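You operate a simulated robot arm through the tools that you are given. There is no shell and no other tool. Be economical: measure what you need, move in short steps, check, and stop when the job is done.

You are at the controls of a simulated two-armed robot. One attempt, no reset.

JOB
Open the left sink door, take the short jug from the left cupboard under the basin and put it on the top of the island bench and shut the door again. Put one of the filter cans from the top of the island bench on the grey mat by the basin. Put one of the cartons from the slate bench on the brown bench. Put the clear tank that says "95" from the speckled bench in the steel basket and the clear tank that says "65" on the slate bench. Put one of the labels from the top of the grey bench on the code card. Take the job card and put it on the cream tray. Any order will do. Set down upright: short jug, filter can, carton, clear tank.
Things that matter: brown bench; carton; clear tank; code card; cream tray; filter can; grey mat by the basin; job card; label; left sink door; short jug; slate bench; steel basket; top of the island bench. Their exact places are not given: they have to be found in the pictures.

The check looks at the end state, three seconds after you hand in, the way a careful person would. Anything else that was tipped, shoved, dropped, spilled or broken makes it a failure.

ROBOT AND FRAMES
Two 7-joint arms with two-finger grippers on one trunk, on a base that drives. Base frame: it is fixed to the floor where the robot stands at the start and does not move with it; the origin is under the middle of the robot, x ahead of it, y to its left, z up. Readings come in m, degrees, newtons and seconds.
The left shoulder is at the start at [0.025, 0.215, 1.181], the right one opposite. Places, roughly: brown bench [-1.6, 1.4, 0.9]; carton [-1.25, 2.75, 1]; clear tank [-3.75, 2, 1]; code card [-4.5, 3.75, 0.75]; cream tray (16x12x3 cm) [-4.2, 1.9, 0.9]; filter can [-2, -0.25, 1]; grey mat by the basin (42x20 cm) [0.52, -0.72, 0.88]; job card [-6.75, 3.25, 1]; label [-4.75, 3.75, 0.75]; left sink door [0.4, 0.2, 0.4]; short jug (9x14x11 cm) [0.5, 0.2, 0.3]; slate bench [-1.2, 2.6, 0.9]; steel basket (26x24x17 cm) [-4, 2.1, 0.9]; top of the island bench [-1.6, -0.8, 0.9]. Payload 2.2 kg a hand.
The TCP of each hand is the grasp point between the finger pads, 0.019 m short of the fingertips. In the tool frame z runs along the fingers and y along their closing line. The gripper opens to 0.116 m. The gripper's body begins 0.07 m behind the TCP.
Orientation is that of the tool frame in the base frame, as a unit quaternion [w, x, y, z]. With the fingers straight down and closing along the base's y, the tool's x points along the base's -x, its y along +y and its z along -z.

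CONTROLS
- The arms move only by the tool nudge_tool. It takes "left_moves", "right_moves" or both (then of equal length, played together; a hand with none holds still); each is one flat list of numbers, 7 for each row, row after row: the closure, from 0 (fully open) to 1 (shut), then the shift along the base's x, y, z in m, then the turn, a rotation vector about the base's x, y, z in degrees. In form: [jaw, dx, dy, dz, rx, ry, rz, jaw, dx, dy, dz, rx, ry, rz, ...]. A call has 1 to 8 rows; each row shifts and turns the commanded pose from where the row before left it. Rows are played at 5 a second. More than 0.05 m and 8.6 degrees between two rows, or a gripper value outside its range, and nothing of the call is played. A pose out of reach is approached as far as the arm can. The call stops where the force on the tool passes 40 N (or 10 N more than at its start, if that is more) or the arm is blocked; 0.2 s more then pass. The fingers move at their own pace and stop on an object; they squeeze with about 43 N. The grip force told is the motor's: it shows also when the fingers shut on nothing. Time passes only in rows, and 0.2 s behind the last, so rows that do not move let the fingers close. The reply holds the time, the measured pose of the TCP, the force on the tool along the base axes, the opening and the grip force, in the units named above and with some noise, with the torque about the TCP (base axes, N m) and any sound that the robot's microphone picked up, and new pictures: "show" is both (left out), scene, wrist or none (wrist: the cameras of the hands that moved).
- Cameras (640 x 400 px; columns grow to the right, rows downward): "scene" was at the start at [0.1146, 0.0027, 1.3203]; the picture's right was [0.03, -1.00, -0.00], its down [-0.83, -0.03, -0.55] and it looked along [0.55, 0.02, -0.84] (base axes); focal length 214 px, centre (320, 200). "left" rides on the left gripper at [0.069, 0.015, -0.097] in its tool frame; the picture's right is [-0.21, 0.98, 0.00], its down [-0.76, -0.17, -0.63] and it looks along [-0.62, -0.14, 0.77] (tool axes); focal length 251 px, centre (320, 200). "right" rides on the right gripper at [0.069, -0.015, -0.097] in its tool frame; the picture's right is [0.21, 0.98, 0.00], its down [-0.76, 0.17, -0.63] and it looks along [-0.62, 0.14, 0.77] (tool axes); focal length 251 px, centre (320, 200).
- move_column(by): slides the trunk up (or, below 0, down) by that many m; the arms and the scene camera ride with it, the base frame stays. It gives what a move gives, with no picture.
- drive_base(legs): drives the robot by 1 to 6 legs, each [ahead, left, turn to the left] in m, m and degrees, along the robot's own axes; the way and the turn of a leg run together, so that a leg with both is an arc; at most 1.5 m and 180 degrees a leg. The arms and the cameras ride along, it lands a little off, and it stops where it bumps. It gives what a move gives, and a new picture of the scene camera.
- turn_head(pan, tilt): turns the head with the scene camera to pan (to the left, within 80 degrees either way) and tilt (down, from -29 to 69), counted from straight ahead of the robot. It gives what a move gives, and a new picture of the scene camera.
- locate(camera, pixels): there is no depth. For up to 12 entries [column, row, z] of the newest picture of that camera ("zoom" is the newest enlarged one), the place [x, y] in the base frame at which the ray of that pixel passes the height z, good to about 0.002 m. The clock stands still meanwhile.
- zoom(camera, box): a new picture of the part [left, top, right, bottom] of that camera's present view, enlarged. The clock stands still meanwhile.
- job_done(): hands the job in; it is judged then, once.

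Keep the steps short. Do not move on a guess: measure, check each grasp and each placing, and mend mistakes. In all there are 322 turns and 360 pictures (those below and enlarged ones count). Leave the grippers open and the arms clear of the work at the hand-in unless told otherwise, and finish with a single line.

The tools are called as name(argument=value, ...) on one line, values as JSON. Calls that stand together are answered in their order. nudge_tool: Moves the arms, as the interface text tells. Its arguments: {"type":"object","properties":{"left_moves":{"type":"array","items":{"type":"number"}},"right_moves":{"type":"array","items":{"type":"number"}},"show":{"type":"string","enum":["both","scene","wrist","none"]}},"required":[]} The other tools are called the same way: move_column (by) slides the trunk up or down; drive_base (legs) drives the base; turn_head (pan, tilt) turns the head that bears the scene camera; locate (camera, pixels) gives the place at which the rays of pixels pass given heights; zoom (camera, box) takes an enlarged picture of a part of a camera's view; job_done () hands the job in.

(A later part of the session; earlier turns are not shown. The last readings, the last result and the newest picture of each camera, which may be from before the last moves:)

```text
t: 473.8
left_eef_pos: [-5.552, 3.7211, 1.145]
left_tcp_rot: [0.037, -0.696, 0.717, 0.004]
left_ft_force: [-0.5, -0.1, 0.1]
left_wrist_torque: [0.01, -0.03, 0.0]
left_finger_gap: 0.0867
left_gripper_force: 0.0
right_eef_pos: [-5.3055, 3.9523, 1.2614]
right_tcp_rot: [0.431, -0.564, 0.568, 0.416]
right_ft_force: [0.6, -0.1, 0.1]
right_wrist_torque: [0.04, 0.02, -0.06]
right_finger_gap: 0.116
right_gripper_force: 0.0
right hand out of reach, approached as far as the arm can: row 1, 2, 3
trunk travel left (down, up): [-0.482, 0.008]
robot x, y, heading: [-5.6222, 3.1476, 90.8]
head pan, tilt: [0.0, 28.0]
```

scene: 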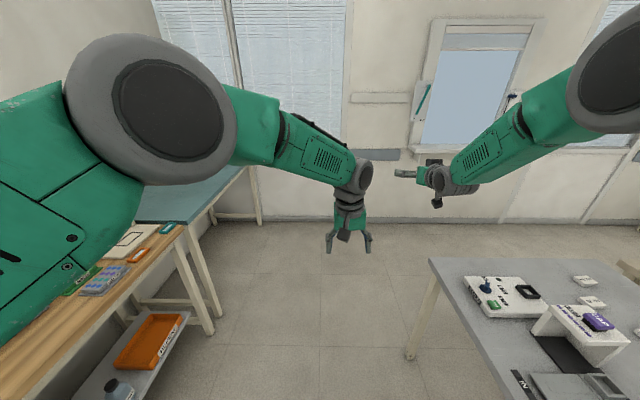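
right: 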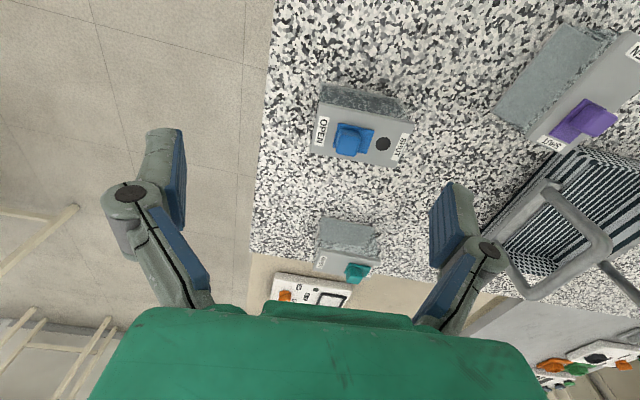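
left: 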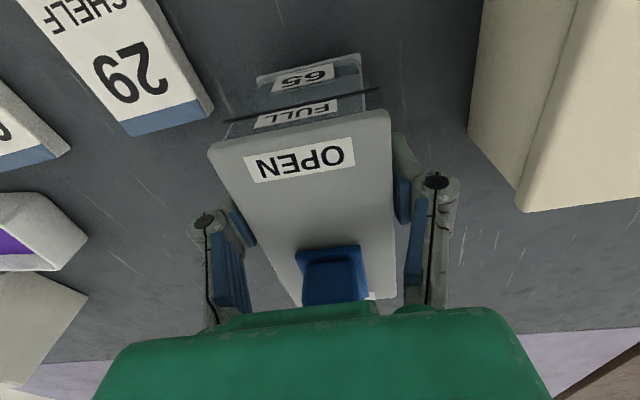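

The elbow flipped to the high branch. Now fold in and turn the tool down again.

nudge_tool(right_moves=[0, 0.0, -0.04, 0, -4, 0, 0, 0, 0.0, -0.04, 0, -8, 0, 0, 0, 0, -0.04, 0, -8, 0, 0, 0, 0, -0.04, 0, -8, 0, 0, 0, 0, -0.04, 0, -8, 0, 0, 0, 0, -0.04, 0, -8, 0, 0, 0, 0, -0.04, 0, -8, 0, 0, 0, 0, -0.04, 0, -8, 0, 0], show="none")

nudge_tool(right_moves=[0, 0.02, -0.01, 0, -8, 0, 0, 0, 0.02, 0, 0, -6, 0, 0, 0, 0.02, 0, 0, 0, 0, 0], show="scene")

```text
t: 475.6
left_eef_pos: [-5.5518, 3.7182, 1.1506]
left_tcp_rot: [0.04, -0.695, 0.718, 0.005]
left_ft_force: [-0.3, 0.0, 0.9]
left_wrist_torque: [0.0, 0.01, -0.02]
left_finger_gap: 0.087
left_gripper_force: 0.0
right_eef_pos: [-5.3047, 3.6266, 1.2639]
right_tcp_rot: [-0.092, 0.704, -0.7, -0.076]
right_ft_force: [-0.8, 0.3, 0.6]
right_wrist_torque: [0.0, 0.01, 0.02]
right_finger_gap: 0.1162
right_gripper_force: 0.1
trunk travel left (down, up): [-0.482, 0.008]
robot x, y, heading: [-5.6193, 3.1486, 90.8]
head pan, tilt: [0.0, 28.0]
```

```text
t: 476.4
left_eef_pos: [-5.5477, 3.7174, 1.1498]
left_tcp_rot: [0.04, -0.695, 0.718, 0.007]
left_ft_force: [1.0, -0.3, 0.6]
left_wrist_torque: [0.01, 0.03, 0.02]
left_finger_gap: 0.087
left_gripper_force: 0.2
right_eef_pos: [-5.2448, 3.6177, 1.2618]
right_tcp_rot: [-0.005, 0.71, -0.704, 0.008]
right_ft_force: [1.6, 0.1, 0.0]
right_wrist_torque: [0.0, 0.0, -0.02]
right_finger_gap: 0.1162
right_gripper_force: 0.0
trunk travel left (down, up): [-0.482, 0.008]
robot x, y, heading: [-5.6226, 3.1474, 90.7]
head pan, tilt: [0.0, 28.0]
```

scene: 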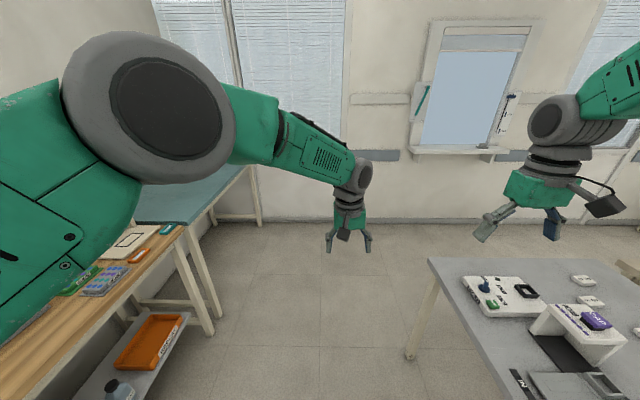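

Right arm restored. Tuck it slightly, then face −x and approach the job card with the left hand.

nudge_tool(right_moves=[0, 0.0, -0.035, 0.01, 0, 0, 0, 0, 0.0, -0.035, 0.01, 0, 0, 0], show="none")

drive_base(legs=[[0, 0, 90], [0.4, 0, 0]])

zoom(camera="left", box=[0, 0, 640, 400])

```text
t: 477.0
left_eef_pos: [-5.552, 3.7159, 1.1513]
left_tcp_rot: [0.041, -0.695, 0.718, 0.006]
left_ft_force: [-0.2, 0.1, 0.9]
left_wrist_torque: [0.05, 0.0, 0.0]
left_finger_gap: 0.0873
left_gripper_force: 0.1
right_eef_pos: [-5.2475, 3.5451, 1.2846]
right_tcp_rot: [-0.006, 0.71, -0.704, 0.008]
right_ft_force: [0.0, -0.3, 0.5]
right_wrist_torque: [0.01, 0.02, 0.0]
right_finger_gap: 0.1159
right_gripper_force: 0.0
trunk travel left (down, up): [-0.482, 0.008]
robot x, y, heading: [-5.6227, 3.1467, 90.8]
head pan, tilt: [0.0, 28.0]
```

```text
t: 483.3
left_eef_pos: [-6.5948, 3.2119, 1.1506]
left_tcp_rot: [-0.023, 0.999, -0.017, -0.034]
left_ft_force: [0.1, 0.0, -0.9]
left_wrist_torque: [0.02, 0.01, -0.01]
left_finger_gap: 0.087
left_gripper_force: 0.0
right_eef_pos: [-6.4262, 3.5161, 1.2837]
right_tcp_rot: [-0.009, 1.0, 0.005, 0.001]
right_ft_force: [-0.1, 0.5, 0.0]
right_wrist_torque: [0.01, -0.02, 0.0]
right_finger_gap: 0.1161
right_gripper_force: 0.1
trunk travel left (down, up): [-0.482, 0.008]
robot x, y, heading: [-6.0228, 3.1448, -179.2]
head pan, tilt: [0.0, 28.0]
```

scene: 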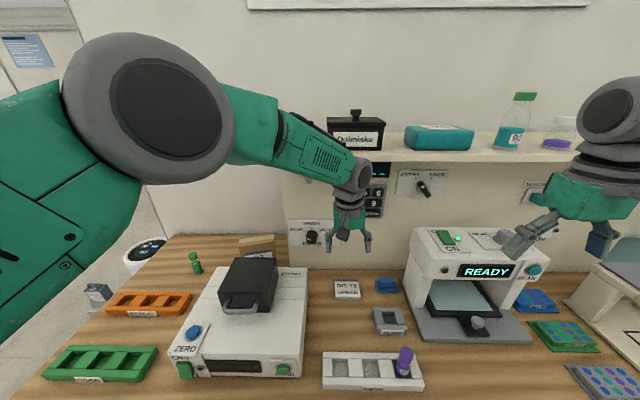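

```text
1.00 times, centred on (320, 200) of left (not enlarged: the box is as wide or as high as the picture)
```

zoom: 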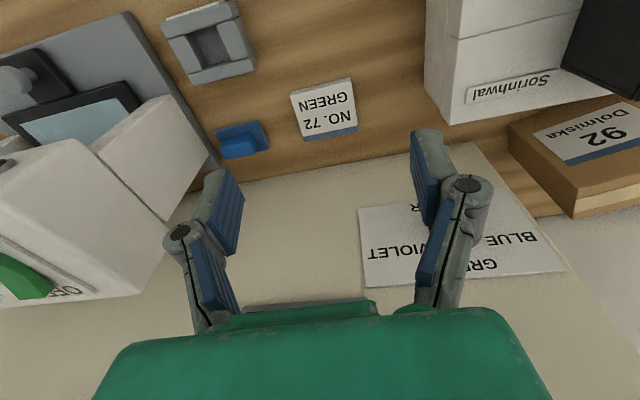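

locate(camera="zoom", pixels=[[290, 93, 0.892], [351, 78, 0.892], [305, 140, 0.892], [357, 130, 0.892], [240, 155, 0.9], [427, 90, 0.95], [470, 122, 0.88]])

```text
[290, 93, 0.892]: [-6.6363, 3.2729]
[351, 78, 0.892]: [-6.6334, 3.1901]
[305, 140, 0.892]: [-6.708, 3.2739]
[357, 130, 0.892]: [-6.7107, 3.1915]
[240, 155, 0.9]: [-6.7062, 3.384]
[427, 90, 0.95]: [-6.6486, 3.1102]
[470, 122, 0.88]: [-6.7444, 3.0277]
```

Lower the trunk 0.15 first (to pass below the shelf), level the hand, open the jaws, then go forward.

move_column(by=-0.15)

nudge_tool(left_moves=[0, 0, 0.01, 0, -1.3, -2, 0, 0, -0.015, 0.01, 0, -1.3, -1.9, 0, 0, -0.015, 0.0, 0, 0, 0, 0], show="none")

drive_base(legs=[[0.045, 0, 0]])

zoom(camera="left", box=[0, 0, 640, 400])

```text
t: 485.1
left_eef_pos: [-6.5921, 3.2096, 1.0009]
left_tcp_rot: [-0.025, 0.999, -0.016, -0.034]
left_ft_force: [0.2, -0.6, -1.3]
left_wrist_torque: [-0.02, -0.01, 0.01]
left_finger_gap: 0.0871
left_gripper_force: 0.0
right_eef_pos: [-6.424, 3.5133, 1.1342]
right_tcp_rot: [-0.011, 1.0, 0.005, 0.002]
right_ft_force: [-0.6, 0.2, -1.1]
right_wrist_torque: [0.0, 0.04, -0.02]
right_finger_gap: 0.116
right_gripper_force: 0.1
trunk travel left (down, up): [-0.332, 0.158]
robot x, y, heading: [-6.0227, 3.1435, -179.5]
head pan, tilt: [0.0, 28.0]
```

```text
t: 485.9
left_eef_pos: [-6.6246, 3.2295, 1.0]
left_tcp_rot: [-0.002, 1.0, -0.016, 0.0]
left_ft_force: [-0.3, 0.7, 0.2]
left_wrist_torque: [0.03, 0.04, 0.0]
left_finger_gap: 0.1158
left_gripper_force: 0.0
right_eef_pos: [-6.424, 3.5129, 1.1351]
right_tcp_rot: [-0.011, 1.0, 0.006, 0.001]
right_ft_force: [-0.1, 0.0, -0.9]
right_wrist_torque: [0.0, 0.02, -0.05]
right_finger_gap: 0.116
right_gripper_force: 0.0
trunk travel left (down, up): [-0.332, 0.158]
robot x, y, heading: [-6.0295, 3.1423, -179.5]
head pan, tilt: [0.0, 28.0]
```

```text
t: 486.8
left_eef_pos: [-6.6663, 3.2292, 1.0019]
left_tcp_rot: [-0.002, 1.0, -0.016, -0.001]
left_ft_force: [-0.1, 0.3, 1.1]
left_wrist_torque: [0.0, 0.02, 0.02]
left_finger_gap: 0.1161
left_gripper_force: 0.2
right_eef_pos: [-6.466, 3.5129, 1.1365]
right_tcp_rot: [-0.01, 1.0, 0.005, 0.0]
right_ft_force: [-0.8, -0.1, 0.7]
right_wrist_torque: [0.0, 0.05, -0.01]
right_finger_gap: 0.116
right_gripper_force: 0.0
trunk travel left (down, up): [-0.332, 0.158]
robot x, y, heading: [-6.0685, 3.138, -179.3]
head pan, tilt: [0.0, 28.0]
```

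scene: 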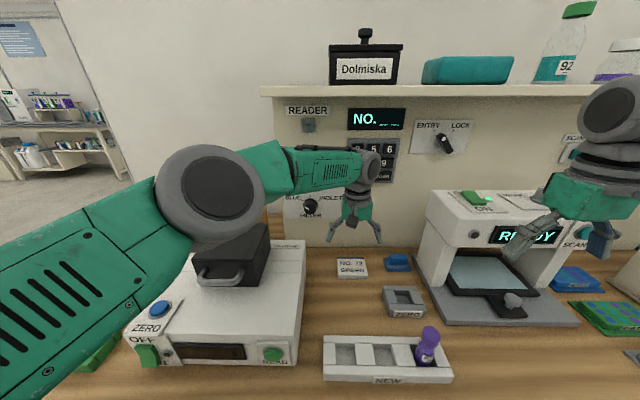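

```text
1.00 times, centred on (320, 200) of left (not enlarged: the box is as wide or as high as the picture)
```

zoom: 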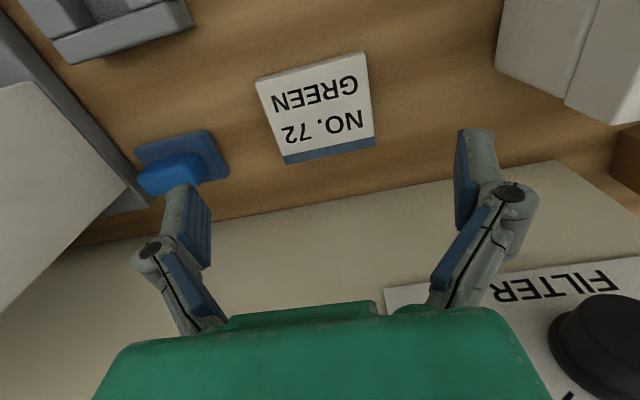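

Check clearance of the left elbow to the black box on the reader.

locate(camera="scene", pixels=[[195, 248, 1.05], [262, 235, 1.05], [195, 285, 0.96], [245, 290, 0.96], [230, 275, 1.0], [160, 300, 0.96]])

locate(camera="zoom", pixels=[[256, 82, 0.892], [365, 52, 0.892], [287, 163, 0.892], [376, 143, 0.892], [228, 170, 0.89], [150, 175, 0.91], [497, 65, 0.9]])

```text
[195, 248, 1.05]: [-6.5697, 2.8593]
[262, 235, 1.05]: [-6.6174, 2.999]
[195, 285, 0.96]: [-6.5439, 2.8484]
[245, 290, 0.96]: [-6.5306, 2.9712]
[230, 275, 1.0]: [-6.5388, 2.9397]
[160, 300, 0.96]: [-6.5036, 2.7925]
```

```text
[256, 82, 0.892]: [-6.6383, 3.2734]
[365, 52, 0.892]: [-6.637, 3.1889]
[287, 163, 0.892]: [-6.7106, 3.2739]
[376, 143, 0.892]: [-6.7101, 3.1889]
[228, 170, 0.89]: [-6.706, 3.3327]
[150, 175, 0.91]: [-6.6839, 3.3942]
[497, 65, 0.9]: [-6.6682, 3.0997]
```

Clear. Lower to z≈0.905 and close on the card.

move_column(by=-0.09)

move_column(by=-0.009)

nudge_tool(left_moves=[0.4, 0, 0, 0, 0, 0, 0, 0.8, 0, 0, 0, 0, 0, 0, 1, 0, 0, 0, 0, 0, 0, 1, 0, 0, 0, 0, 0, 0], show="wrist")

```text
t: 488.0
left_eef_pos: [-6.6673, 3.2269, 0.9113]
left_tcp_rot: [-0.004, 1.0, -0.016, 0.0]
left_ft_force: [-0.9, 0.2, -1.0]
left_wrist_torque: [0.01, 0.01, 0.0]
left_finger_gap: 0.1161
left_gripper_force: 0.0
right_eef_pos: [-6.4666, 3.509, 1.0475]
right_tcp_rot: [-0.012, 1.0, 0.005, 0.0]
right_ft_force: [-0.6, 1.1, -0.3]
right_wrist_torque: [-0.01, -0.03, 0.02]
right_finger_gap: 0.1163
right_gripper_force: 0.1
trunk travel left (down, up): [-0.242, 0.248]
robot x, y, heading: [-6.0692, 3.1374, -179.1]
head pan, tilt: [0.0, 28.0]
```

```text
t: 488.6
left_eef_pos: [-6.6675, 3.2281, 0.9034]
left_tcp_rot: [-0.004, 1.0, -0.017, -0.001]
left_ft_force: [0.4, 0.3, -0.3]
left_wrist_torque: [0.01, -0.01, 0.0]
left_finger_gap: 0.1162
left_gripper_force: 0.0
right_eef_pos: [-6.4656, 3.5099, 1.0371]
right_tcp_rot: [-0.012, 1.0, 0.005, 0.0]
right_ft_force: [-0.6, 0.1, 0.6]
right_wrist_torque: [0.02, -0.01, 0.0]
right_finger_gap: 0.1161
right_gripper_force: 0.0
trunk travel left (down, up): [-0.233, 0.257]
robot x, y, heading: [-6.0682, 3.1442, -179.3]
head pan, tilt: [0.0, 28.0]
```

```text
t: 489.6
left_eef_pos: [-6.667, 3.2272, 0.9044]
left_tcp_rot: [-0.004, 1.0, -0.016, -0.001]
left_ft_force: [-0.9, 2.5, 7.7]
left_wrist_torque: [0.4, -0.08, 0.1]
left_finger_gap: 0.0814
left_gripper_force: 43.1
right_eef_pos: [-6.4651, 3.5092, 1.0376]
right_tcp_rot: [-0.012, 1.0, 0.005, 0.0]
right_ft_force: [-0.5, -0.7, -0.3]
right_wrist_torque: [0.0, -0.03, 0.04]
right_finger_gap: 0.1159
right_gripper_force: 0.1
trunk travel left (down, up): [-0.233, 0.257]
robot x, y, heading: [-6.0679, 3.1411, -179.6]
head pan, tilt: [0.0, 28.0]
```

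left: 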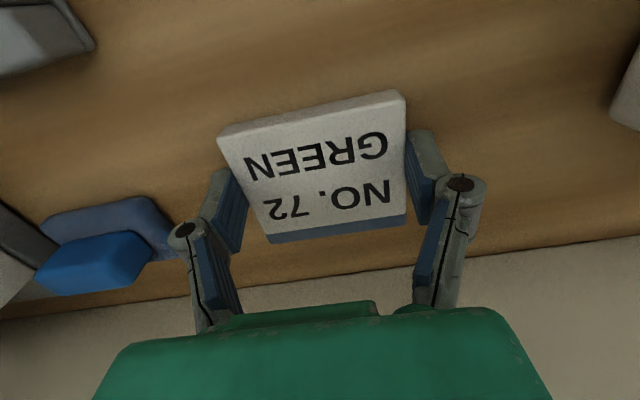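

Card held. Raise, back out, and drive to the cream tray side of the speckled bench.

move_column(by=0.09)

drive_base(legs=[[-0.45, 0, 0]])

move_column(by=0.12)

drive_base(legs=[[0, 0, 90], [1.5, 0, 0], [0.95, 0, 0], [0, 0, 90], [1.34, 0, 0], [0, 0, 90]])

turn_head(pan=0, tilt=38)

```text
t: 490.9
left_eef_pos: [-6.6673, 3.2277, 0.9926]
left_tcp_rot: [-0.004, 1.0, -0.016, 0.0]
left_ft_force: [0.2, 0.2, -1.2]
left_wrist_torque: [0.0, -0.03, -0.01]
left_finger_gap: 0.0815
left_gripper_force: 43.4
right_eef_pos: [-6.4665, 3.51, 1.1264]
right_tcp_rot: [-0.012, 1.0, 0.006, 0.0]
right_ft_force: [-0.7, 0.8, -0.3]
right_wrist_torque: [0.03, -0.01, 0.01]
right_finger_gap: 0.1158
right_gripper_force: 0.0
trunk travel left (down, up): [-0.323, 0.167]
robot x, y, heading: [-6.0664, 3.143, -179.3]
head pan, tilt: [0.0, 28.0]
```

```text
t: 493.6
left_eef_pos: [-6.2167, 3.2329, 0.9928]
left_tcp_rot: [-0.004, 1.0, -0.015, -0.001]
left_ft_force: [0.4, -0.2, -0.5]
left_wrist_torque: [0.01, -0.01, 0.0]
left_finger_gap: 0.0811
left_gripper_force: 42.8
right_eef_pos: [-6.0157, 3.5156, 1.1284]
right_tcp_rot: [-0.013, 1.0, 0.005, 0.0]
right_ft_force: [0.6, 0.1, 1.0]
right_wrist_torque: [0.01, 0.01, 0.0]
right_finger_gap: 0.1162
right_gripper_force: 0.0
trunk travel left (down, up): [-0.323, 0.167]
robot x, y, heading: [-5.621, 3.1459, -179.4]
head pan, tilt: [0.0, 28.0]
```

scene: 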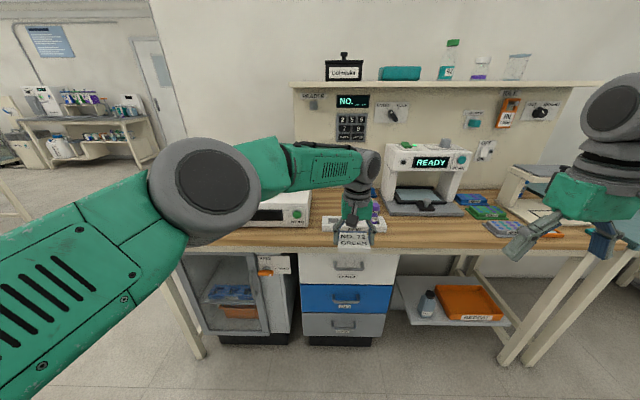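

```text
t: 495.1
left_eef_pos: [-6.2135, 3.2335, 1.1153]
left_tcp_rot: [-0.004, 1.0, -0.016, -0.002]
left_ft_force: [0.2, -0.3, -1.0]
left_wrist_torque: [0.01, 0.0, 0.01]
left_finger_gap: 0.0813
left_gripper_force: 43.7
right_eef_pos: [-6.0119, 3.5143, 1.2492]
right_tcp_rot: [-0.013, 1.0, 0.006, -0.001]
right_ft_force: [1.2, -1.2, -1.0]
right_wrist_torque: [-0.02, -0.02, -0.05]
right_finger_gap: 0.1162
right_gripper_force: 0.0
trunk travel left (down, up): [-0.443, 0.047]
robot x, y, heading: [-5.6152, 3.1475, -179.4]
head pan, tilt: [0.0, 28.0]
```

```text
t: 524.8
left_eef_pos: [-4.1803, 1.301, 1.1142]
left_tcp_rot: [0.001, -0.696, 0.718, 0.002]
left_ft_force: [1.5, -0.2, -0.8]
left_wrist_torque: [0.03, 0.13, 0.03]
left_finger_gap: 0.0809
left_gripper_force: 42.9
right_eef_pos: [-3.8983, 1.1007, 1.2442]
right_tcp_rot: [-0.006, 0.712, -0.703, 0.004]
right_ft_force: [1.6, 0.5, 0.0]
right_wrist_torque: [0.03, 0.09, 0.01]
right_finger_gap: 0.1159
right_gripper_force: 0.1
trunk travel left (down, up): [-0.443, 0.047]
robot x, y, heading: [-4.276, 0.7045, 90.7]
head pan, tilt: [0.0, 28.0]
```

scene: 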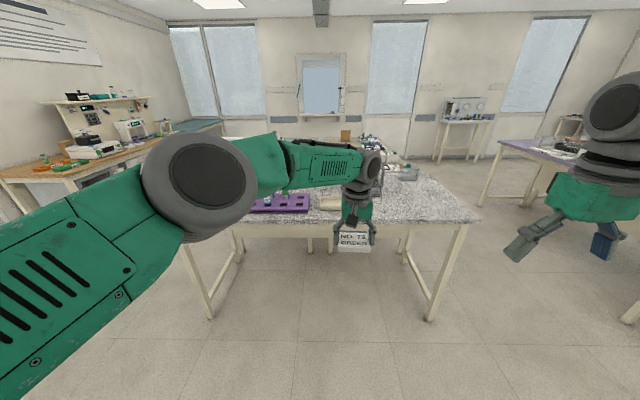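

```text
t: 525.5
left_eef_pos: [-4.1903, 1.299, 1.1159]
left_tcp_rot: [0.006, -0.695, 0.719, -0.002]
left_ft_force: [0.6, 0.1, -1.9]
left_wrist_torque: [-0.01, 0.04, 0.02]
left_finger_gap: 0.0813
left_gripper_force: 43.2
right_eef_pos: [-3.9087, 1.0968, 1.2503]
right_tcp_rot: [-0.011, 0.71, -0.704, 0.007]
right_ft_force: [0.1, 0.1, -0.1]
right_wrist_torque: [0.0, 0.0, 0.0]
right_finger_gap: 0.1162
right_gripper_force: 0.0
trunk travel left (down, up): [-0.443, 0.047]
robot x, y, heading: [-4.2754, 0.7082, 90.7]
head pan, tilt: [0.0, 38.0]
```

scene: 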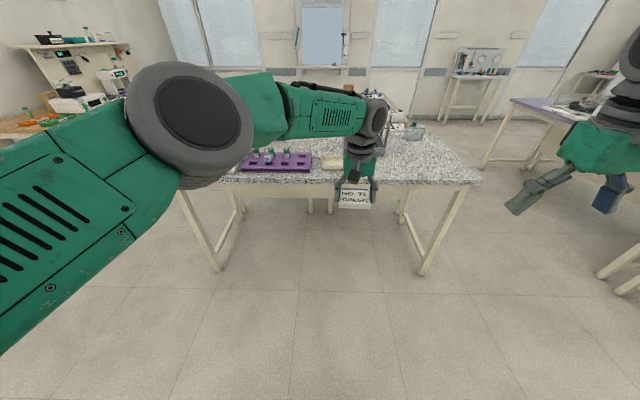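

Drive forward 0.55 and look for the tray.

drive_base(legs=[[0.55, 0, 0]])

turn_head(pan=0, tilt=50)

zoom(camera="scene", box=[220, 100, 420, 230])

zoom(camera="left", box=[0, 0, 640, 400])

```text
t: 528.7
left_eef_pos: [-4.2043, 1.8493, 1.1177]
left_tcp_rot: [0.007, -0.697, 0.717, -0.001]
left_ft_force: [-0.5, -0.1, -0.4]
left_wrist_torque: [0.01, 0.0, -0.02]
left_finger_gap: 0.0812
left_gripper_force: 43.1
right_eef_pos: [-3.9255, 1.6446, 1.2517]
right_tcp_rot: [-0.012, 0.712, -0.702, 0.007]
right_ft_force: [0.3, 0.1, -0.4]
right_wrist_torque: [-0.02, 0.02, -0.01]
right_finger_gap: 0.1161
right_gripper_force: 0.0
trunk travel left (down, up): [-0.443, 0.047]
robot x, y, heading: [-4.286, 1.2518, 91.1]
head pan, tilt: [0.0, 38.0]
```

scene: 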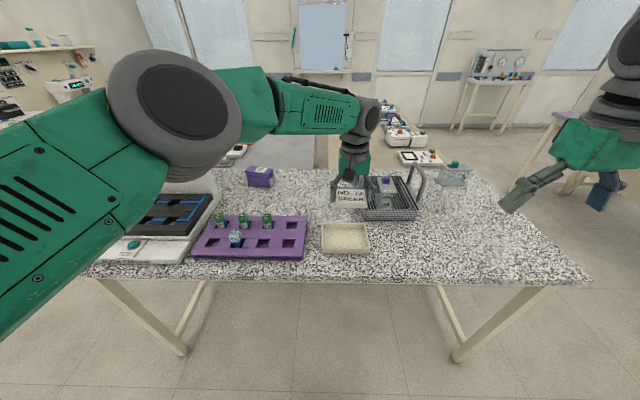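

```text
t: 529.4
left_eef_pos: [-4.1951, 1.8473, 1.1184]
left_tcp_rot: [0.006, -0.695, 0.719, -0.001]
left_ft_force: [1.5, -1.1, -0.8]
left_wrist_torque: [0.03, 0.1, 0.01]
left_finger_gap: 0.0816
left_gripper_force: 42.7
right_eef_pos: [-3.9168, 1.6419, 1.2474]
right_tcp_rot: [-0.008, 0.711, -0.703, 0.009]
right_ft_force: [0.4, -1.4, -0.6]
right_wrist_torque: [0.02, 0.03, 0.02]
right_finger_gap: 0.1162
right_gripper_force: 0.1
trunk travel left (down, up): [-0.443, 0.047]
robot x, y, heading: [-4.2863, 1.253, 91.0]
head pan, tilt: [0.0, 50.0]
```

scene: 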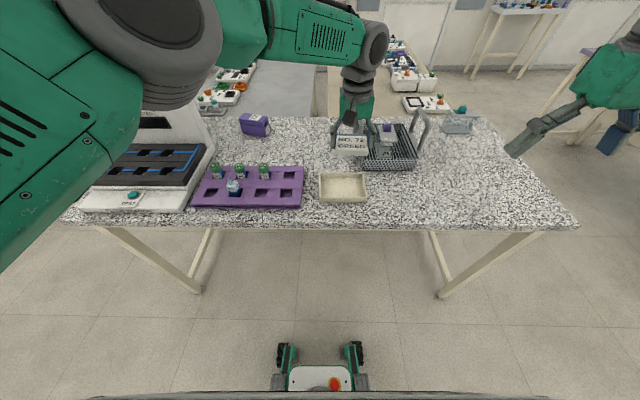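

```text
3.08 times, centred on (320, 165) of scene
```

zoom: 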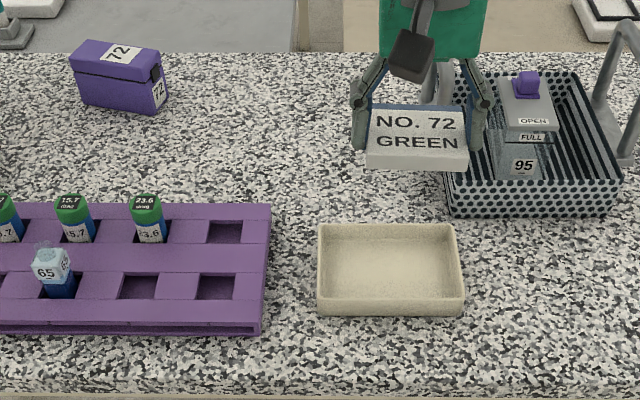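

```text
1.00 times, centred on (320, 200) of left (not enlarged: the box is as wide or as high as the picture)
```

zoom: 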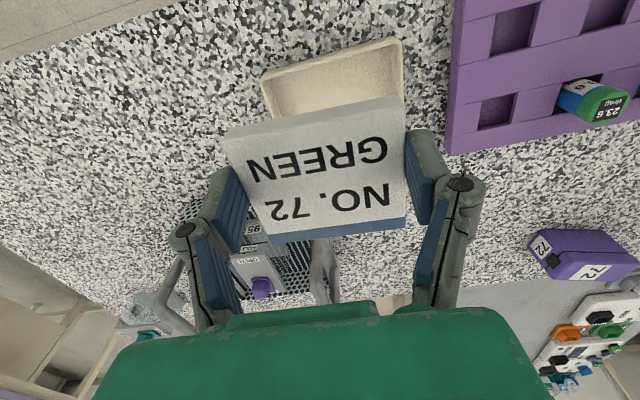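

locate(camera="scene", pixels=[[319.4, 173.1, 0.91], [364.2, 173.1, 0.91], [366.8, 196.8, 0.91], [319.4, 196.8, 0.91], [319.4, 202, 0.88], [366.8, 202, 0.88], [361.5, 234.5, 0.88]])

move_column(by=-0.03)

move_column(by=-0.03)

```text
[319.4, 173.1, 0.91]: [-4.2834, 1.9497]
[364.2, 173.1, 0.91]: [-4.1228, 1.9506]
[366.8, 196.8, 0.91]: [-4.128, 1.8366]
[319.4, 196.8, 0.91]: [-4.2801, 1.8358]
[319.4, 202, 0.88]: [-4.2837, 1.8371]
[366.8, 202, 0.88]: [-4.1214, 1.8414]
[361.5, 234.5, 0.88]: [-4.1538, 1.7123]
```

```text
t: 530.2
left_eef_pos: [-4.1998, 1.846, 1.089]
left_tcp_rot: [0.008, -0.696, 0.718, -0.002]
left_ft_force: [1.3, 0.0, -0.2]
left_wrist_torque: [0.02, 0.05, -0.01]
left_finger_gap: 0.0813
left_gripper_force: 43.4
right_eef_pos: [-3.9228, 1.6401, 1.2204]
right_tcp_rot: [-0.009, 0.712, -0.702, 0.008]
right_ft_force: [-0.8, 0.5, 0.3]
right_wrist_torque: [0.01, -0.01, -0.01]
right_finger_gap: 0.1157
right_gripper_force: 0.1
trunk travel left (down, up): [-0.413, 0.077]
robot x, y, heading: [-4.2851, 1.2568, 90.8]
head pan, tilt: [0.0, 50.0]
```

```text
t: 530.9
left_eef_pos: [-4.2152, 1.8455, 1.0619]
left_tcp_rot: [0.012, -0.696, 0.718, -0.005]
left_ft_force: [0.5, 0.2, 0.5]
left_wrist_torque: [-0.02, -0.06, 0.0]
left_finger_gap: 0.0812
left_gripper_force: 42.9
right_eef_pos: [-3.9368, 1.6398, 1.1938]
right_tcp_rot: [-0.014, 0.712, -0.702, 0.013]
right_ft_force: [-0.2, -0.1, -0.3]
right_wrist_torque: [0.0, -0.03, 0.02]
right_finger_gap: 0.116
right_gripper_force: 0.0
trunk travel left (down, up): [-0.383, 0.107]
robot x, y, heading: [-4.2886, 1.2539, 91.2]
head pan, tilt: [0.0, 50.0]
```

Tray centre (−4.203,1.894). Drive 0.041 forward, then lower slowly.

drive_base(legs=[[0.041, 0, 0]])

move_column(by=-0.09)

zoom(camera="scene", box=[260, 100, 420, 230])

```text
t: 531.8
left_eef_pos: [-4.2173, 1.8823, 1.0645]
left_tcp_rot: [0.014, -0.696, 0.718, -0.003]
left_ft_force: [-0.4, 0.0, -1.3]
left_wrist_torque: [-0.06, -0.06, 0.03]
left_finger_gap: 0.081
left_gripper_force: 43.1
right_eef_pos: [-3.9386, 1.6763, 1.1957]
right_tcp_rot: [-0.017, 0.711, -0.703, 0.01]
right_ft_force: [0.2, -0.1, 1.3]
right_wrist_torque: [0.0, -0.02, 0.02]
right_finger_gap: 0.1159
right_gripper_force: 0.1
trunk travel left (down, up): [-0.383, 0.107]
robot x, y, heading: [-4.2842, 1.2938, 90.9]
head pan, tilt: [0.0, 50.0]
```

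scene: 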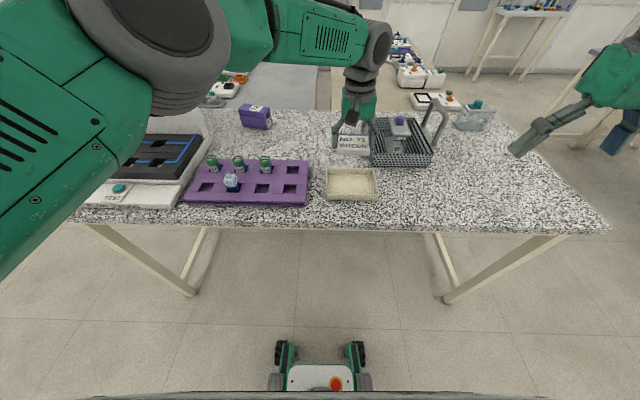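

```text
t: 533.1
left_eef_pos: [-4.2046, 1.8862, 0.9724]
left_tcp_rot: [0.007, -0.697, 0.717, 0.0]
left_ft_force: [0.3, 0.0, 0.2]
left_wrist_torque: [-0.02, 0.01, 0.0]
left_finger_gap: 0.0811
left_gripper_force: 42.3
right_eef_pos: [-3.925, 1.68, 1.0969]
right_tcp_rot: [-0.008, 0.711, -0.703, 0.012]
right_ft_force: [0.1, 0.0, -0.8]
right_wrist_torque: [-0.01, 0.0, 0.0]
right_finger_gap: 0.1161
right_gripper_force: 0.0
trunk travel left (down, up): [-0.293, 0.197]
robot x, y, heading: [-4.2827, 1.2939, 91.1]
head pan, tilt: [0.0, 50.0]
```

```text
3.08 times, centred on (340, 165) of scene
```

zoom: 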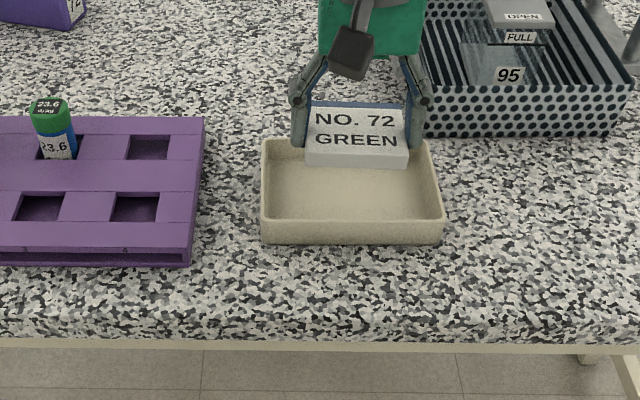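

move_column(by=-0.05)

move_column(by=-0.008)

move_column(by=-0.004)

zoom(camera="scene", box=[260, 80, 420, 210])

```text
t: 534.0
left_eef_pos: [-4.2102, 1.885, 0.9216]
left_tcp_rot: [0.01, -0.696, 0.718, -0.002]
left_ft_force: [0.8, -0.6, -1.1]
left_wrist_torque: [0.03, 0.01, 0.04]
left_finger_gap: 0.0813
left_gripper_force: 43.3
right_eef_pos: [-3.9303, 1.6775, 1.0484]
right_tcp_rot: [-0.008, 0.712, -0.702, 0.013]
right_ft_force: [0.0, 0.2, 0.2]
right_wrist_torque: [0.0, 0.0, -0.02]
right_finger_gap: 0.116
right_gripper_force: 0.1
trunk travel left (down, up): [-0.243, 0.247]
robot x, y, heading: [-4.2918, 1.2967, 91.0]
head pan, tilt: [0.0, 50.0]
```

```text
t: 534.5
left_eef_pos: [-4.2049, 1.8831, 0.914]
left_tcp_rot: [0.008, -0.697, 0.717, -0.001]
left_ft_force: [0.8, -1.0, 0.0]
left_wrist_torque: [0.01, 0.01, 0.0]
left_finger_gap: 0.0812
left_gripper_force: 43.3
right_eef_pos: [-3.9254, 1.6785, 1.0397]
right_tcp_rot: [-0.008, 0.712, -0.702, 0.01]
right_ft_force: [0.0, -0.1, -0.8]
right_wrist_torque: [0.02, 0.0, -0.01]
right_finger_gap: 0.1161
right_gripper_force: 0.2
trunk travel left (down, up): [-0.235, 0.255]
robot x, y, heading: [-4.2833, 1.2936, 91.3]
head pan, tilt: [0.0, 50.0]
```

```text
t: 535.1
left_eef_pos: [-4.2165, 1.8847, 0.9101]
left_tcp_rot: [0.012, -0.697, 0.717, -0.004]
left_ft_force: [-0.7, -0.8, 6.6]
left_wrist_torque: [-0.23, -0.29, -0.03]
left_finger_gap: 0.0812
left_gripper_force: 42.9
right_eef_pos: [-3.9385, 1.6794, 1.0394]
right_tcp_rot: [-0.012, 0.713, -0.701, 0.015]
right_ft_force: [-0.3, -0.4, 0.7]
right_wrist_torque: [0.03, -0.01, 0.0]
right_finger_gap: 0.1159
right_gripper_force: 0.0
trunk travel left (down, up): [-0.231, 0.259]
robot x, y, heading: [-4.2889, 1.2933, 91.0]
head pan, tilt: [0.0, 50.0]
```

```text
3.08 times, centred on (340, 145) of scene
```

zoom: 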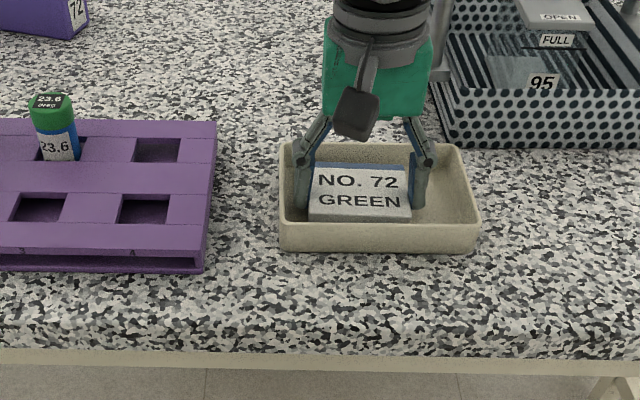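

In the tray. Open just enough (0.22) and rise.

nudge_tool(left_moves=[0.27, 0, 0, 0, 0, 0, 0, 0.22, 0, 0, 0, 0, 0, 0], show="none")

move_column(by=0.15)

zoom(camera="scene", box=[220, 100, 420, 230])

```text
t: 535.7
left_eef_pos: [-4.2106, 1.885, 0.9091]
left_tcp_rot: [0.009, -0.697, 0.717, -0.003]
left_ft_force: [-0.4, 0.1, 0.1]
left_wrist_torque: [0.01, 0.0, 0.01]
left_finger_gap: 0.0902
left_gripper_force: 0.1
right_eef_pos: [-3.931, 1.6789, 1.0362]
right_tcp_rot: [-0.01, 0.712, -0.702, 0.013]
right_ft_force: [0.3, -0.6, -0.5]
right_wrist_torque: [0.03, -0.04, -0.04]
right_finger_gap: 0.1159
right_gripper_force: 0.1
trunk travel left (down, up): [-0.231, 0.259]
robot x, y, heading: [-4.2895, 1.2955, 90.9]
head pan, tilt: [0.0, 50.0]
```

```text
t: 537.4
left_eef_pos: [-4.2105, 1.8864, 1.059]
left_tcp_rot: [0.01, -0.696, 0.718, -0.002]
left_ft_force: [1.1, -0.2, 0.6]
left_wrist_torque: [-0.01, -0.03, -0.01]
left_finger_gap: 0.0908
left_gripper_force: 0.1
right_eef_pos: [-3.9299, 1.6779, 1.1866]
right_tcp_rot: [-0.008, 0.712, -0.702, 0.012]
right_ft_force: [-0.2, -0.7, -0.1]
right_wrist_torque: [0.0, 0.01, 0.01]
right_finger_gap: 0.1158
right_gripper_force: 0.3
trunk travel left (down, up): [-0.381, 0.109]
robot x, y, heading: [-4.2858, 1.2951, 90.7]
head pan, tilt: [0.0, 50.0]
```

```text
3.08 times, centred on (320, 165) of scene
```

zoom: 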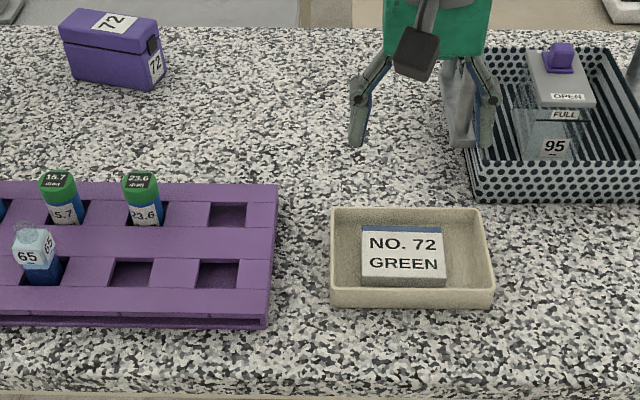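

Job card done. Last: the label. Drive around to the west side of the grey bench and face +x.

drive_base(legs=[[-0.6, 0, 0], [0, 0, 89], [1.37, 0, 0], [0, 0, -90], [1.5, 0, 0], [1.3, 0, 0]])

drive_base(legs=[[0, 0, -90]])

turn_head(pan=0, tilt=35)

```text
t: 568.1
left_eef_pos: [-5.4502, 4.1014, 1.0607]
left_tcp_rot: [0.012, -0.677, 0.736, -0.005]
left_ft_force: [-0.7, 0.3, 0.4]
left_wrist_torque: [-0.03, 0.0, 0.03]
left_finger_gap: 0.0904
left_gripper_force: 0.0
right_eef_pos: [-5.1831, 3.8782, 1.1896]
right_tcp_rot: [0.012, -0.692, 0.721, -0.015]
right_ft_force: [0.2, 0.2, 0.6]
right_wrist_torque: [-0.02, -0.01, -0.01]
right_finger_gap: 0.1158
right_gripper_force: 0.0
trunk travel left (down, up): [-0.381, 0.109]
robot x, y, heading: [-5.5547, 3.5147, 87.8]
head pan, tilt: [0.0, 50.0]
```

scene: 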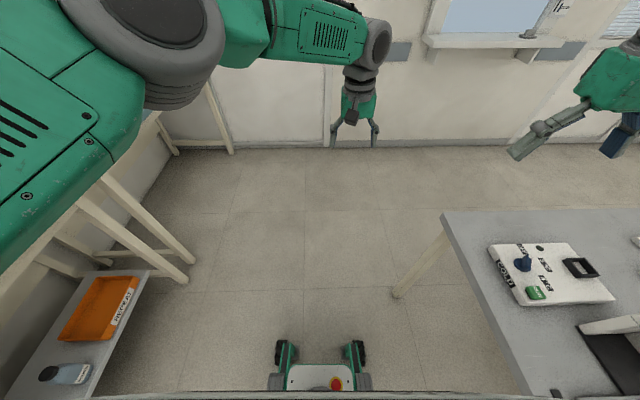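

```text
t: 572.3
left_eef_pos: [-4.9686, 3.4024, 1.0635]
left_tcp_rot: [0.007, 0.046, 0.999, -0.009]
left_ft_force: [-0.4, 0.4, 0.1]
left_wrist_torque: [-0.03, 0.0, -0.05]
left_finger_gap: 0.0908
left_gripper_force: 0.1
right_eef_pos: [-5.1963, 3.1386, 1.1837]
right_tcp_rot: [-0.008, 0.025, 1.0, -0.018]
right_ft_force: [1.2, 0.3, -0.2]
right_wrist_torque: [-0.02, -0.02, 0.04]
right_finger_gap: 0.1157
right_gripper_force: 0.1
trunk travel left (down, up): [-0.381, 0.109]
robot x, y, heading: [-5.5513, 3.5148, -2.6]
head pan, tilt: [0.0, 50.0]
```

scene: 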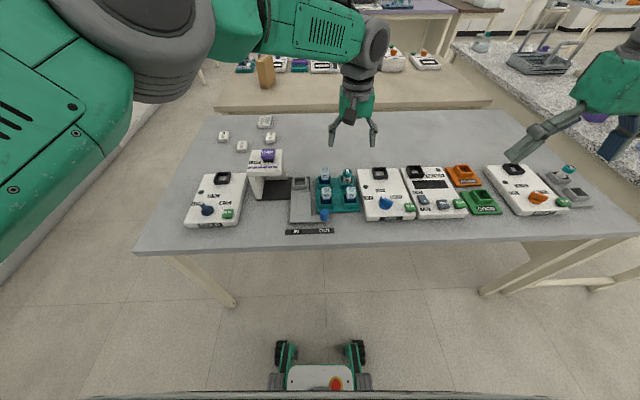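

```text
t: 573.1
left_eef_pos: [-4.9726, 3.4016, 1.0652]
left_tcp_rot: [0.008, 0.046, 0.999, -0.011]
left_ft_force: [0.7, 0.1, -0.1]
left_wrist_torque: [0.02, -0.02, 0.01]
left_finger_gap: 0.0908
left_gripper_force: 0.0
right_eef_pos: [-5.2011, 3.1385, 1.1809]
right_tcp_rot: [-0.014, 0.026, 0.999, -0.019]
right_ft_force: [-0.7, -0.4, -0.3]
right_wrist_torque: [-0.01, -0.01, 0.02]
right_finger_gap: 0.116
right_gripper_force: 0.0
trunk travel left (down, up): [-0.381, 0.109]
robot x, y, heading: [-5.5534, 3.5141, -2.7]
head pan, tilt: [0.0, 35.0]
```

scene: 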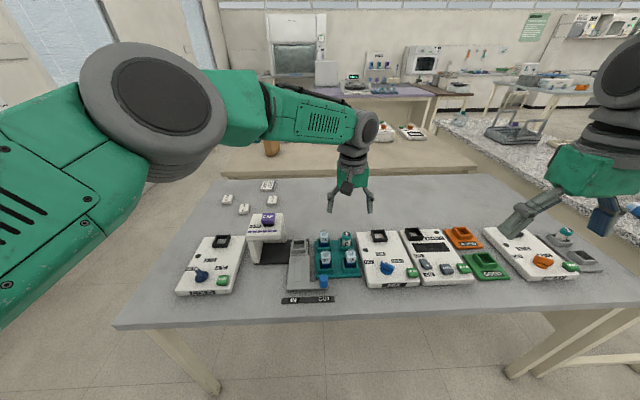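

zoom(camera="scene", box=[200, 165, 310, 235])

zoom(camera="left", box=[0, 0, 640, 400])

```text
5.71 times, centred on (255, 200) of scene
```

zoom: 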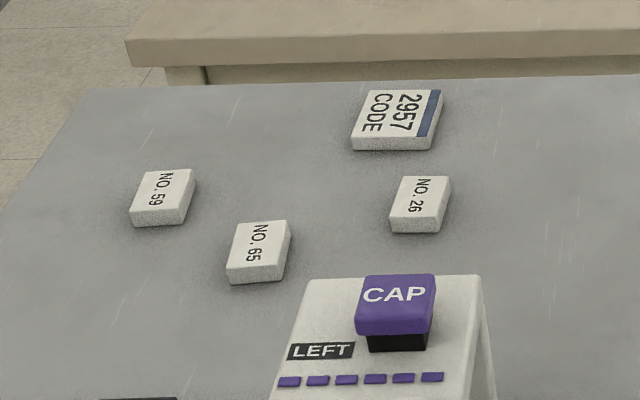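

```text
1.00 times, centred on (320, 200) of left (not enlarged: the box is as wide or as high as the picture)
```

zoom: 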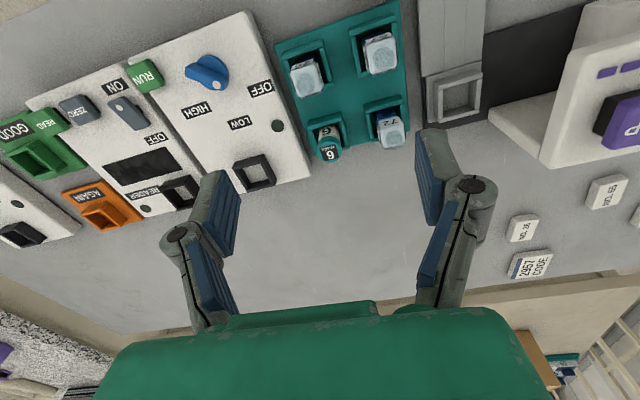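

locate(camera="zoom", pixels=[[530, 265, 0.76], [524, 228, 0.76], [607, 191, 0.76], [530, 265, 0.86], [524, 228, 0.86], [607, 191, 0.86]])

locate(camera="scene", pixels=[[268.1, 186, 0.76], [273.7, 200.4, 0.76], [245.2, 208.8, 0.76], [268.1, 186, 0.86], [273.7, 200.4, 0.86], [245.2, 208.8, 0.86], [226.8, 199.2, 0.76]])

```text
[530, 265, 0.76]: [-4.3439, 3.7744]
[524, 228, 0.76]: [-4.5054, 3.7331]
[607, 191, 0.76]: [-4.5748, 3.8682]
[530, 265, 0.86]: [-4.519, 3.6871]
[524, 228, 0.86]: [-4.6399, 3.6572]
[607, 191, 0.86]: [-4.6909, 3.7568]
```

```text
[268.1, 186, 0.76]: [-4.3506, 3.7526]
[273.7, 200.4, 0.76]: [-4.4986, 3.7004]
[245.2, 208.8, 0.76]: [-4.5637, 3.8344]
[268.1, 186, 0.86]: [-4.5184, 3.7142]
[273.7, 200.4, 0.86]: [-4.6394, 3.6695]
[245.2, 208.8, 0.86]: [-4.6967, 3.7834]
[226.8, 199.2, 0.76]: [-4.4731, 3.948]
```

Labels are the blocks NO. 59 / 65 / 26 and the code card "CODE 2957" lies beside. I'll take NO. 59, which has free space around. Reposition 0.33 m to +y and 0.4 m nearer.

drive_base(legs=[[0, 0, 92], [0.3, 0, 0], [0, 0, -90], [0.4, 0, 0]])

turn_head(pan=0, tilt=48)

zoom(camera="scene", box=[230, 100, 430, 230])

zoom(camera="left", box=[0, 0, 640, 400])

```text
t: 584.5
left_eef_pos: [-4.7461, 3.7944, 1.0697]
left_tcp_rot: [0.012, -0.037, 0.999, -0.019]
left_ft_force: [0.0, -1.9, -0.1]
left_wrist_torque: [0.14, 0.01, 0.0]
left_finger_gap: 0.0907
left_gripper_force: 0.0
right_eef_pos: [-4.9307, 3.5011, 1.1779]
right_tcp_rot: [-0.026, -0.06, 0.998, -0.026]
right_ft_force: [1.3, -0.8, 0.0]
right_wrist_torque: [0.14, 0.09, -0.03]
right_finger_gap: 0.1157
right_gripper_force: 0.1
trunk travel left (down, up): [-0.381, 0.109]
robot x, y, heading: [-5.3331, 3.7949, 7.0]
head pan, tilt: [0.0, 35.0]
stopped in leg 4: the robot was blocked; the commanded pose is now the measured one
```

scene: 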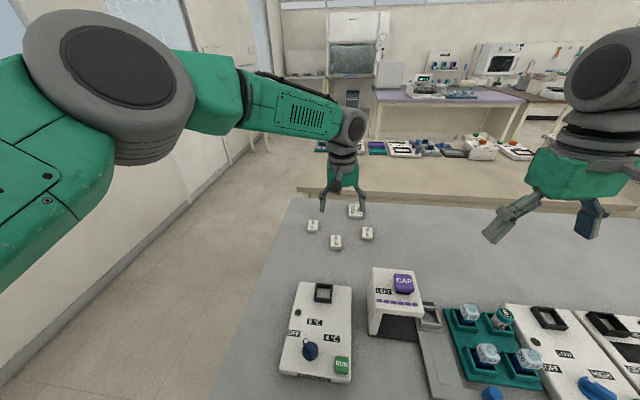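

```text
t: 585.2
left_eef_pos: [-4.7478, 3.8113, 1.073]
left_tcp_rot: [0.012, -0.039, 0.999, -0.025]
left_ft_force: [0.1, 0.3, -1.3]
left_wrist_torque: [0.04, -0.01, -0.03]
left_finger_gap: 0.0904
left_gripper_force: 0.0
right_eef_pos: [-4.9328, 3.5184, 1.1806]
right_tcp_rot: [-0.027, -0.062, 0.997, -0.034]
right_ft_force: [-1.7, 0.0, 0.1]
right_wrist_torque: [0.01, 0.01, 0.03]
right_finger_gap: 0.1163
right_gripper_force: 0.1
trunk travel left (down, up): [-0.381, 0.109]
robot x, y, heading: [-5.3331, 3.7996, 7.0]
head pan, tilt: [0.0, 48.0]
```

scene: 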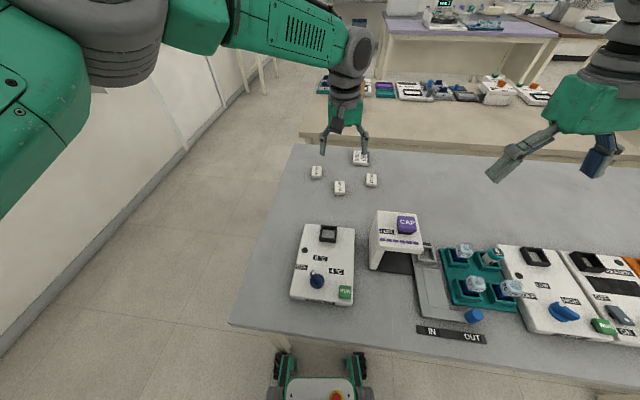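

```text
3.08 times, centred on (330, 165) of scene
```

zoom: 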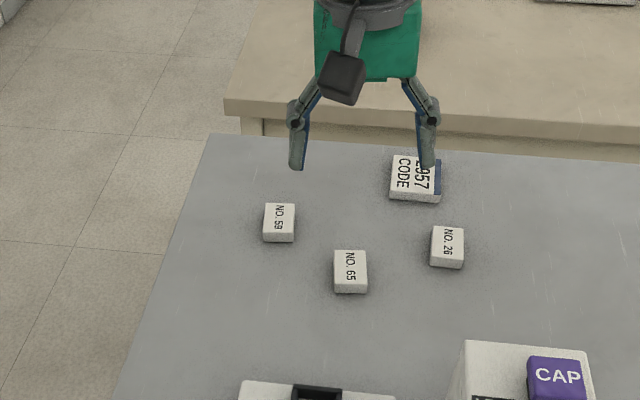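

```text
1.00 times, centred on (320, 200) of left (not enlarged: the box is as wide or as high as the picture)
```

zoom: 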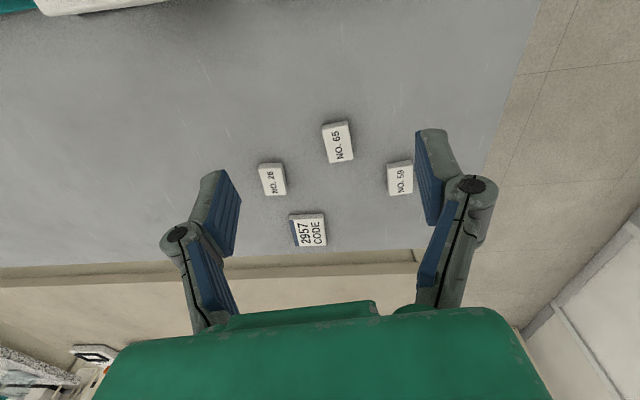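

locate(camera="zoom", pixels=[[308, 230, 0.76], [338, 143, 0.76], [400, 178, 0.76], [308, 230, 0.82], [338, 143, 0.82], [400, 178, 0.82]])

locate(camera="scene", pixels=[[356.9, 158.5, 0.76], [336.5, 188.4, 0.76], [313.4, 172.1, 0.76], [356.9, 158.5, 0.82], [336.5, 188.4, 0.82], [313.4, 172.1, 0.82], [398, 250, 0.85], [262, 290, 0.76]])

drive_base(legs=[[-0.05, 0, 0]])

```text
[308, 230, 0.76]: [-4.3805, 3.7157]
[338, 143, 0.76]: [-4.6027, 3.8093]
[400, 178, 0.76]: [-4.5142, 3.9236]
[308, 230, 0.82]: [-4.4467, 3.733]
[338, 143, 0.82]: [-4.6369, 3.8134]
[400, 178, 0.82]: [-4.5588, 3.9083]
```

```text
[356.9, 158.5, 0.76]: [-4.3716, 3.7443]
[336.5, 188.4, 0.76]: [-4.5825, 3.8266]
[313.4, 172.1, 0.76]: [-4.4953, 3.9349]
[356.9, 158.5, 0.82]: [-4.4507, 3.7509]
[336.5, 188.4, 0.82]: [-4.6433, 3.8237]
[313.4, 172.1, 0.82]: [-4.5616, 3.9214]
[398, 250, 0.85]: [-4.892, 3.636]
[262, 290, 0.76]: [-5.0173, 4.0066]
```

```text
t: 586.1
left_eef_pos: [-4.795, 3.7989, 1.0696]
left_tcp_rot: [0.011, -0.037, 0.999, -0.023]
left_ft_force: [-0.6, 0.3, -1.0]
left_wrist_torque: [0.06, -0.02, -0.03]
left_finger_gap: 0.0905
left_gripper_force: 0.1
right_eef_pos: [-4.9782, 3.5063, 1.1755]
right_tcp_rot: [-0.031, -0.06, 0.997, -0.032]
right_ft_force: [-0.2, 0.0, 0.1]
right_wrist_torque: [0.01, 0.01, -0.01]
right_finger_gap: 0.1159
right_gripper_force: 0.1
trunk travel left (down, up): [-0.381, 0.109]
robot x, y, heading: [-5.3777, 3.7953, 7.0]
head pan, tilt: [0.0, 48.0]
```

scene: 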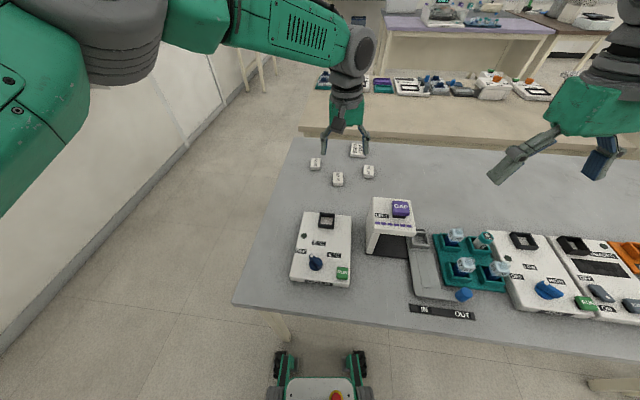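

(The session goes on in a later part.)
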